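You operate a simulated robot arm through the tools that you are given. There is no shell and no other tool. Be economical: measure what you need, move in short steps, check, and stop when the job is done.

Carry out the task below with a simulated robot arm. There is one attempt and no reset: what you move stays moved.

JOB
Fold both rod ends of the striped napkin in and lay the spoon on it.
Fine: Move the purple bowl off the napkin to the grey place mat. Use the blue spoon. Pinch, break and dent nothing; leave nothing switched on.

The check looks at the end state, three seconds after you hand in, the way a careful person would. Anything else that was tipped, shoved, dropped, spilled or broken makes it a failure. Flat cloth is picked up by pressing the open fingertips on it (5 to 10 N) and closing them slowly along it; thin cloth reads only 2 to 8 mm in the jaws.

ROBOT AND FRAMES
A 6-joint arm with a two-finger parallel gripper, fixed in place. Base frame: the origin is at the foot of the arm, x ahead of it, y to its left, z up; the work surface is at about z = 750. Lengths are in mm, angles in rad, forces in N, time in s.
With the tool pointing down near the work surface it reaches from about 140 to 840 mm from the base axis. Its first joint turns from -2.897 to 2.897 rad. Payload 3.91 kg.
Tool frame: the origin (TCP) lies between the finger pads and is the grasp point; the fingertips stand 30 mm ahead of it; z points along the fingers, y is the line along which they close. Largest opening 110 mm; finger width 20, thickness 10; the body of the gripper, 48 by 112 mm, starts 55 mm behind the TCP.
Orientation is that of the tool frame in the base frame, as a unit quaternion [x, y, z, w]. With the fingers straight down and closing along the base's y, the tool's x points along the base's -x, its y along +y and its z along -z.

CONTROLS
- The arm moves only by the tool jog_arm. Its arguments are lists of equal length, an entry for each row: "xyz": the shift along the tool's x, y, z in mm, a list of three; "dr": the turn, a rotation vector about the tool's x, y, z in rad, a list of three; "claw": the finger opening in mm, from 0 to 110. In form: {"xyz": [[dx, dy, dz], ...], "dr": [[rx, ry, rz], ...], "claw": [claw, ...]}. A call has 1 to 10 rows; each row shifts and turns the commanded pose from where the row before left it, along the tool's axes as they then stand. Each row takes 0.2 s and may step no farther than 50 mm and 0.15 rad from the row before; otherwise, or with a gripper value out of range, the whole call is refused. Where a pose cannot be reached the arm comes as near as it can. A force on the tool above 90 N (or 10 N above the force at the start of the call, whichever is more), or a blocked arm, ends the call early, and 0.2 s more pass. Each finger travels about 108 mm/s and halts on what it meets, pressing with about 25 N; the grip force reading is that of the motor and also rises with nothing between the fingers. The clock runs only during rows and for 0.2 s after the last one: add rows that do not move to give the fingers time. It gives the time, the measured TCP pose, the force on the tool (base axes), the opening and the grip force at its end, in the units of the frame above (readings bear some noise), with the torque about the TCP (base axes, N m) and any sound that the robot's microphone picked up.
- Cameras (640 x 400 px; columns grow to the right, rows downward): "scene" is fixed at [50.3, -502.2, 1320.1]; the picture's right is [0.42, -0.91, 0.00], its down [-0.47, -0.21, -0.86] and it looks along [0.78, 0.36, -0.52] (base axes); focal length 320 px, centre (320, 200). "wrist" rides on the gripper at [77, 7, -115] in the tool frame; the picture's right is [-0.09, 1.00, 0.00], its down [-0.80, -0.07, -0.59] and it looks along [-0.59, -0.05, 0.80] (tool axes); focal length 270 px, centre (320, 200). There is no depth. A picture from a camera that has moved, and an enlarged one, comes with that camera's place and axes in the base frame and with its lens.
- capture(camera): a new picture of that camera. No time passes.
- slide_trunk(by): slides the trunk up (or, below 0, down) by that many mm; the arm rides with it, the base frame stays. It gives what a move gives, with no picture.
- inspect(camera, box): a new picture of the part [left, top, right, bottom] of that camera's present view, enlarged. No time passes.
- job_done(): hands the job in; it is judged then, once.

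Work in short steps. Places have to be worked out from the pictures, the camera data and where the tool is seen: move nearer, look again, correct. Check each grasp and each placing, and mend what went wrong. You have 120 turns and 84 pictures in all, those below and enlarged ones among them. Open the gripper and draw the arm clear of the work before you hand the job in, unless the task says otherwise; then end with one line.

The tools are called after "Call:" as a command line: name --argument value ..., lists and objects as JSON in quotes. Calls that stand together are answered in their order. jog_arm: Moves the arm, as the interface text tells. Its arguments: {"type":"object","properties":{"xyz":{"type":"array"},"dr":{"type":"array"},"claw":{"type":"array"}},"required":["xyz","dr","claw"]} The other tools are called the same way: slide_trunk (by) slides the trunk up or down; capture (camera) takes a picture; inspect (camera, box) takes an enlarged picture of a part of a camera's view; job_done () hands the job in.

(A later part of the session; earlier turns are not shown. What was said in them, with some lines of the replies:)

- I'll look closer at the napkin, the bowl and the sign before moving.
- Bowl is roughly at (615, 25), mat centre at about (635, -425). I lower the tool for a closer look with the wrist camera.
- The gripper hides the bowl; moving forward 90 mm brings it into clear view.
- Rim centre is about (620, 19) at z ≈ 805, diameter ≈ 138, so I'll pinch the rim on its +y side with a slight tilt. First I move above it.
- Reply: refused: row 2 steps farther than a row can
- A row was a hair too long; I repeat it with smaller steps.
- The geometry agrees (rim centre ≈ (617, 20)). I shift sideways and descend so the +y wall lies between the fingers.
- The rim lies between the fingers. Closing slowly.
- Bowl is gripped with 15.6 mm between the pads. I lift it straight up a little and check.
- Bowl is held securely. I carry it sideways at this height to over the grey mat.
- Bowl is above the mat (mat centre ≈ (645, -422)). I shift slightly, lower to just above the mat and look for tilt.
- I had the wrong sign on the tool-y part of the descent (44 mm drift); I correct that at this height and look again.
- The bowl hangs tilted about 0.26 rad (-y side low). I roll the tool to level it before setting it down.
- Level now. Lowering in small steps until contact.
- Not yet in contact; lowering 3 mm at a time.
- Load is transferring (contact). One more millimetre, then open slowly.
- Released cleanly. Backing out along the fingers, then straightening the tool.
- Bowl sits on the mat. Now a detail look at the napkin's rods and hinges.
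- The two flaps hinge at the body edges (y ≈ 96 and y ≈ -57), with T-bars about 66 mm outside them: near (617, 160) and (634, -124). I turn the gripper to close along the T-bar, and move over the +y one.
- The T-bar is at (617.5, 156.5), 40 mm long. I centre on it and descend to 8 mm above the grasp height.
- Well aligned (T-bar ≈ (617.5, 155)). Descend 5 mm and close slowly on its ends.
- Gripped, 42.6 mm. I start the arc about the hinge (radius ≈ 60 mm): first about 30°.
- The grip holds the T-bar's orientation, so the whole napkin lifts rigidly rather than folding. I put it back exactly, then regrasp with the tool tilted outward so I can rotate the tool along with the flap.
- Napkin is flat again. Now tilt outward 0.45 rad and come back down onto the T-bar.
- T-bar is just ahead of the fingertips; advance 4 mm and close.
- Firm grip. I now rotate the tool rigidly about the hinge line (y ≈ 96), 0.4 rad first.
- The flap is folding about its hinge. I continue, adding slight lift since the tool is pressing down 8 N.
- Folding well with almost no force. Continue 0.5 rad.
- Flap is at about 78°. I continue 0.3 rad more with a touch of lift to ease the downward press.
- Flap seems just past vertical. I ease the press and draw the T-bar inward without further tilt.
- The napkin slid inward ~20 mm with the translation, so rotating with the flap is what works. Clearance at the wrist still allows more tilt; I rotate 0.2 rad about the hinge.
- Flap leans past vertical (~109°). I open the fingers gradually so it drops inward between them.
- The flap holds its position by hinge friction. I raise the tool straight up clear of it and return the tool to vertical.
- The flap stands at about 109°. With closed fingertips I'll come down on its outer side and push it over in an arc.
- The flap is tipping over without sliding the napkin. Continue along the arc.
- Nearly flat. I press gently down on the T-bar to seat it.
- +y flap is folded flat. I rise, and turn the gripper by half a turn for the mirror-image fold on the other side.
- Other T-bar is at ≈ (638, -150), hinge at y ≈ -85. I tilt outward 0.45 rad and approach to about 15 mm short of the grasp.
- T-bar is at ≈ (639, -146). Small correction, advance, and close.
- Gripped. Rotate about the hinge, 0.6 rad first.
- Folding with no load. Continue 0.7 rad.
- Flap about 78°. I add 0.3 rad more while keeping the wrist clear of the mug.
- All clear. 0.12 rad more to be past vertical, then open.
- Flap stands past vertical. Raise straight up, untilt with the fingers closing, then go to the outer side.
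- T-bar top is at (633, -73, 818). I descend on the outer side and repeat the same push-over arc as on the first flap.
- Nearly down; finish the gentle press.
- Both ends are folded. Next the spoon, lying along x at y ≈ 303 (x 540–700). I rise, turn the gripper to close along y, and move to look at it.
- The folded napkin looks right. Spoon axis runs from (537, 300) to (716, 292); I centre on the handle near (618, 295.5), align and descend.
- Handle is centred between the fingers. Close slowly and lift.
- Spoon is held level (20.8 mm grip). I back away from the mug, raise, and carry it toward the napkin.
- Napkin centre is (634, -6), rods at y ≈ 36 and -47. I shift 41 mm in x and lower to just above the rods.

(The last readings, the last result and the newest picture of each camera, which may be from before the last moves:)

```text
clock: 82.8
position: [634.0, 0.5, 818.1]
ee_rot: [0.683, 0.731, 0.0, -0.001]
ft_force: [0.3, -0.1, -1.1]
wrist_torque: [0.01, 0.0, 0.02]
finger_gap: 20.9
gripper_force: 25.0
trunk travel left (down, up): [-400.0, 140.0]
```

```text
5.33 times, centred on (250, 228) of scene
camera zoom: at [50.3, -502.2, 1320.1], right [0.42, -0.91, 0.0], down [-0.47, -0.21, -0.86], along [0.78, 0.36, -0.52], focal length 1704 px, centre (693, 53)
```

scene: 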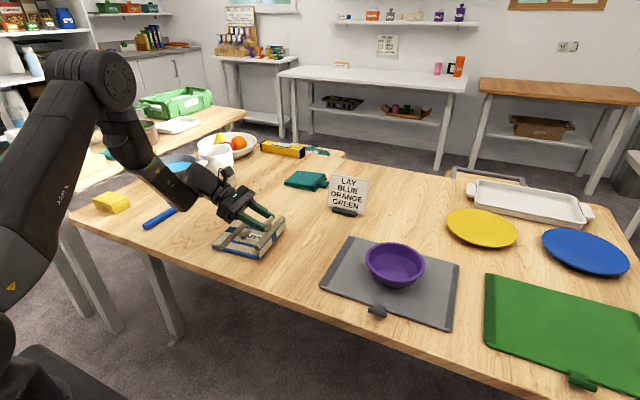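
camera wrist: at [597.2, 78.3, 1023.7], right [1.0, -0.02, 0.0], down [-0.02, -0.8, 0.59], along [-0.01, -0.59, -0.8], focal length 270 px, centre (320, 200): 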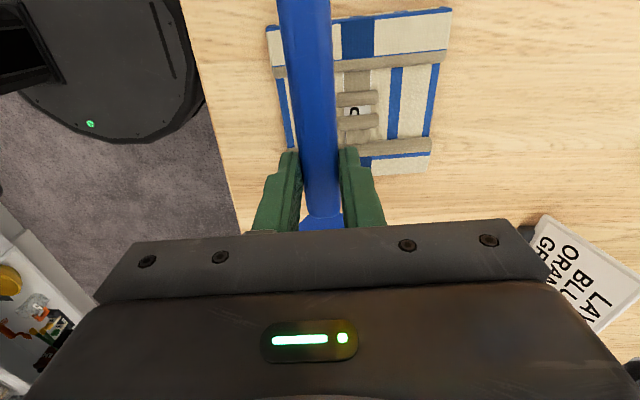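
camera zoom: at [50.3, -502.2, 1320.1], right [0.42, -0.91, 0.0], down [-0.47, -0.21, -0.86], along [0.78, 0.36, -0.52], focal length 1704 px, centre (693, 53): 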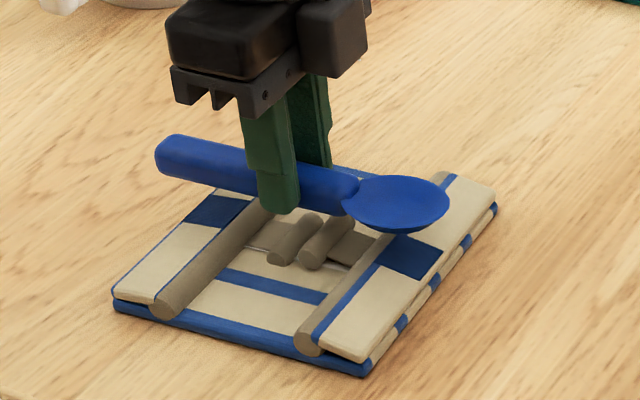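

Well placed. Lowering in small steps to contact.

Call:
jog_arm --xyz '[[0, 0, 4], [0, 0, 3], [0, 0, 0]]' --dr '[[0, 0, 0], [0, 0, 0], [0, 0, 0]]' --claw '[10, 10, 10]'

Call:
jog_arm --xyz '[[0, 0, 2.5], [0, 0, 0], [0, 0, 0]]' --dr '[[0, 0, 0], [0, 0, 0], [0, 0, 0]]' --claw '[10, 10, 10]'

Call:
inspect --camera "scene" --box '[190, 190, 310, 265]'

```text
clock: 83.6
position: [635.8, 0.3, 811.5]
ee_rot: [0.682, 0.731, 0.0, 0.0]
ft_force: [0.7, -0.5, -0.4]
wrist_torque: [-0.01, -0.02, -0.01]
finger_gap: 20.8
gripper_force: 24.7
trunk travel left (down, up): [-400.0, 140.0]
```

```text
clock: 84.4
position: [635.5, 0.4, 808.6]
ee_rot: [0.682, 0.731, 0.001, 0.0]
ft_force: [0.1, 0.2, -0.9]
wrist_torque: [0.03, 0.0, 0.01]
finger_gap: 21.1
gripper_force: 25.1
trunk travel left (down, up): [-400.0, 140.0]
```

```text
5.33 times, centred on (250, 228) of scene
camera zoom: at [50.3, -502.2, 1320.1], right [0.42, -0.91, 0.0], down [-0.47, -0.21, -0.86], along [0.78, 0.36, -0.52], focal length 1704 px, centre (693, 53)
```

zoom: 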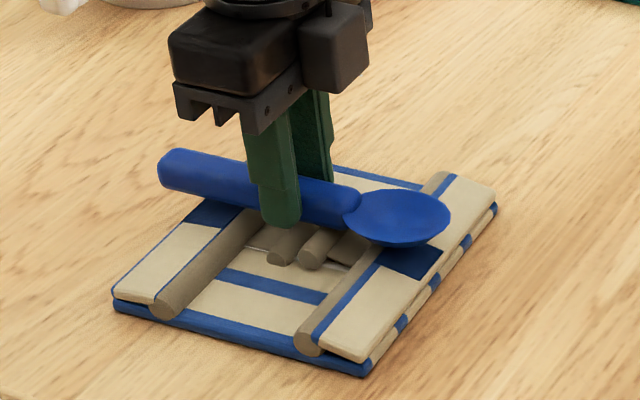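

Still no contact; continue down in 2.5 mm steps.

Call:
jog_arm --xyz '[[0, 0, 2.5], [0, 0, 0]]' --dr '[[0, 0, 0], [0, 0, 0]]' --claw '[10, 10]'

Call:
jog_arm --xyz '[[0, 0, 2], [0, 0, 0]]' --dr '[[0, 0, 0], [0, 0, 0]]' --claw '[10, 10]'

Call:
inspect --camera "scene" --box '[190, 190, 310, 265]'

```text
clock: 85.0
position: [636.0, 1.0, 806.3]
ee_rot: [0.682, 0.732, 0.0, -0.001]
ft_force: [0.0, -0.5, 0.6]
wrist_torque: [0.02, 0.01, 0.02]
finger_gap: 20.8
gripper_force: 25.2
trunk travel left (down, up): [-400.0, 140.0]
```

```text
clock: 85.6
position: [634.4, 1.5, 805.2]
ee_rot: [0.682, 0.732, 0.0, 0.0]
ft_force: [0.1, 0.0, -0.9]
wrist_torque: [-0.02, 0.01, 0.03]
finger_gap: 21.2
gripper_force: 25.0
trunk travel left (down, up): [-400.0, 140.0]
```

```text
5.33 times, centred on (250, 228) of scene
camera zoom: at [50.3, -502.2, 1320.1], right [0.42, -0.91, 0.0], down [-0.47, -0.21, -0.86], along [0.78, 0.36, -0.52], focal length 1704 px, centre (693, 53)
```

zoom: 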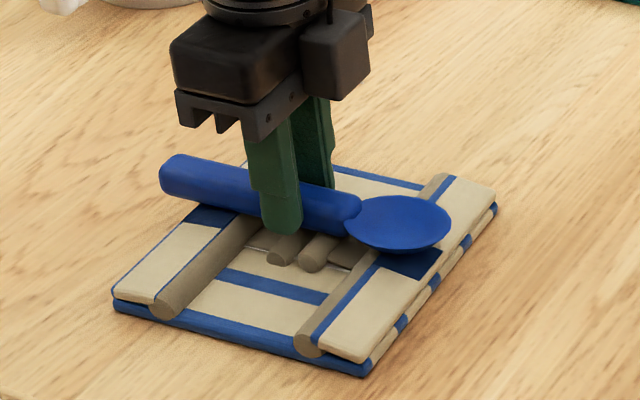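

Almost touching; two more careful steps watching the force.

Call:
jog_arm --xyz '[[0, 0, 2], [0, 0, 0]]' --dr '[[0, 0, 0], [0, 0, 0]]' --claw '[10, 10]'

Call:
jog_arm --xyz '[[0, 0, 2], [0, 0, 0]]' --dr '[[0, 0, 0], [0, 0, 0]]' --claw '[10, 10]'

```text
clock: 86.2
position: [635.7, 1.6, 803.2]
ee_rot: [0.682, 0.731, 0.0, 0.0]
ft_force: [-0.6, 0.7, -1.3]
wrist_torque: [-0.05, -0.01, 0.0]
finger_gap: 20.9
gripper_force: 25.7
trunk travel left (down, up): [-400.0, 140.0]
```

```text
clock: 86.8
position: [636.1, 1.0, 802.8]
ee_rot: [0.682, 0.731, 0.001, 0.002]
ft_force: [-0.8, -1.0, 7.1]
wrist_torque: [0.27, 0.03, -0.03]
finger_gap: 20.6
gripper_force: 24.9
trunk travel left (down, up): [-400.0, 140.0]
```

Contact at z ≈ 803. Ease up 1.5 mm and open gently.

Call:
jog_arm --xyz '[[0, 0, -1.5], [0, 0, 0], [0, 0, 0], [0, 0, 0], [0, 0, 0], [0, 0, 0]]' --dr '[[0, 0, 0], [0, 0, 0], [0, 0, 0], [0, 0, 0], [0, 0, 0], [0, 0, 0]]' --claw '[10, 21, 23, 27, 32, 40]'

Call:
inspect --camera "scene" --box '[190, 190, 310, 265]'

```text
clock: 88.2
position: [635.0, 0.2, 803.5]
ee_rot: [0.682, 0.731, 0.0, 0.0]
ft_force: [-0.2, -0.3, -0.1]
wrist_torque: [0.0, -0.04, 0.0]
finger_gap: 39.7
gripper_force: 0.1
trunk travel left (down, up): [-400.0, 140.0]
```

```text
5.33 times, centred on (250, 228) of scene
camera zoom: at [50.3, -502.2, 1320.1], right [0.42, -0.91, 0.0], down [-0.47, -0.21, -0.86], along [0.78, 0.36, -0.52], focal length 1704 px, centre (693, 53)
```

zoom: 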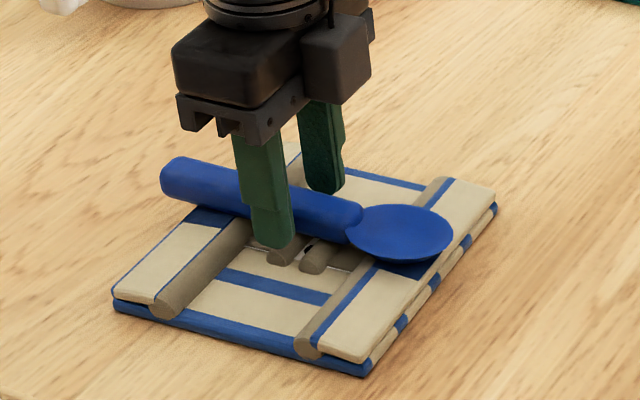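

Spoon rests across the rods, released. I withdraw straight up and clear, then take final views.

Call:
jog_arm --xyz '[[0, 0, -15], [0, 0, -30], [0, 0, -45], [0, 0, -50], [0, 0, -50], [0, -45, -20], [0, -45, 0], [0, -45, 0], [0, -45, 0], [0, 0, 0]]' --dr '[[0, 0, 0], [0, 0, 0], [0, 0, 0], [0, 0, 0], [0, 0, 0], [0, 0, 0], [0, 0, 0], [0, 0, 0], [0, 0, 0], [0, 0, 0]]' --claw '[40, 45, 60, 80, 80, 80, 80, 80, 80, 80]'

Call:
capture --camera "scene"

Call:
inspect --camera "scene" --box '[190, 190, 310, 265]'

```text
clock: 90.4
position: [457.3, -14.1, 1013.4]
ee_rot: [0.682, 0.731, 0.001, 0.0]
ft_force: [0.1, -0.2, -0.5]
wrist_torque: [0.05, 0.01, 0.0]
finger_gap: 79.9
gripper_force: 0.1
trunk travel left (down, up): [-400.0, 140.0]
```

```text
9 pictures are left
```

scene: 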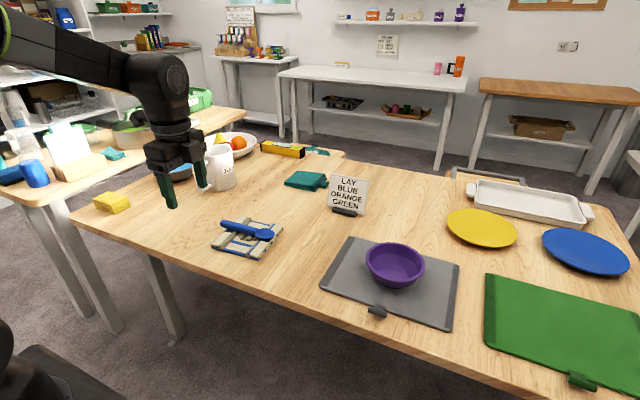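

```text
5.33 times, centred on (250, 228) of scene
camera zoom: at [50.3, -502.2, 1320.1], right [0.42, -0.91, 0.0], down [-0.47, -0.21, -0.86], along [0.78, 0.36, -0.52], focal length 1704 px, centre (693, 53)
```

zoom: 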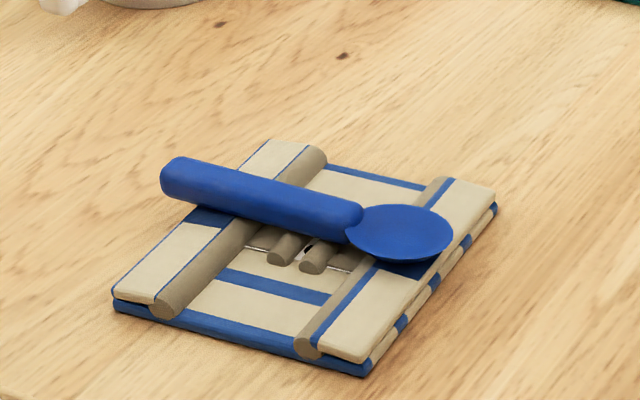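

Both rod ends are folded in, the blue spoon lies steadily across the napkin, the bowl stands on the grey mat, and nothing else was disturbed. Handing in.

Call:
job_done

```text
The job is handed in.
```

The job is handed in: the purple bowl is on the grey place mat, both rod ends of the napkin are folded in, and the blue spoon lies across it; the napkin slid about 20 mm while I folded it.
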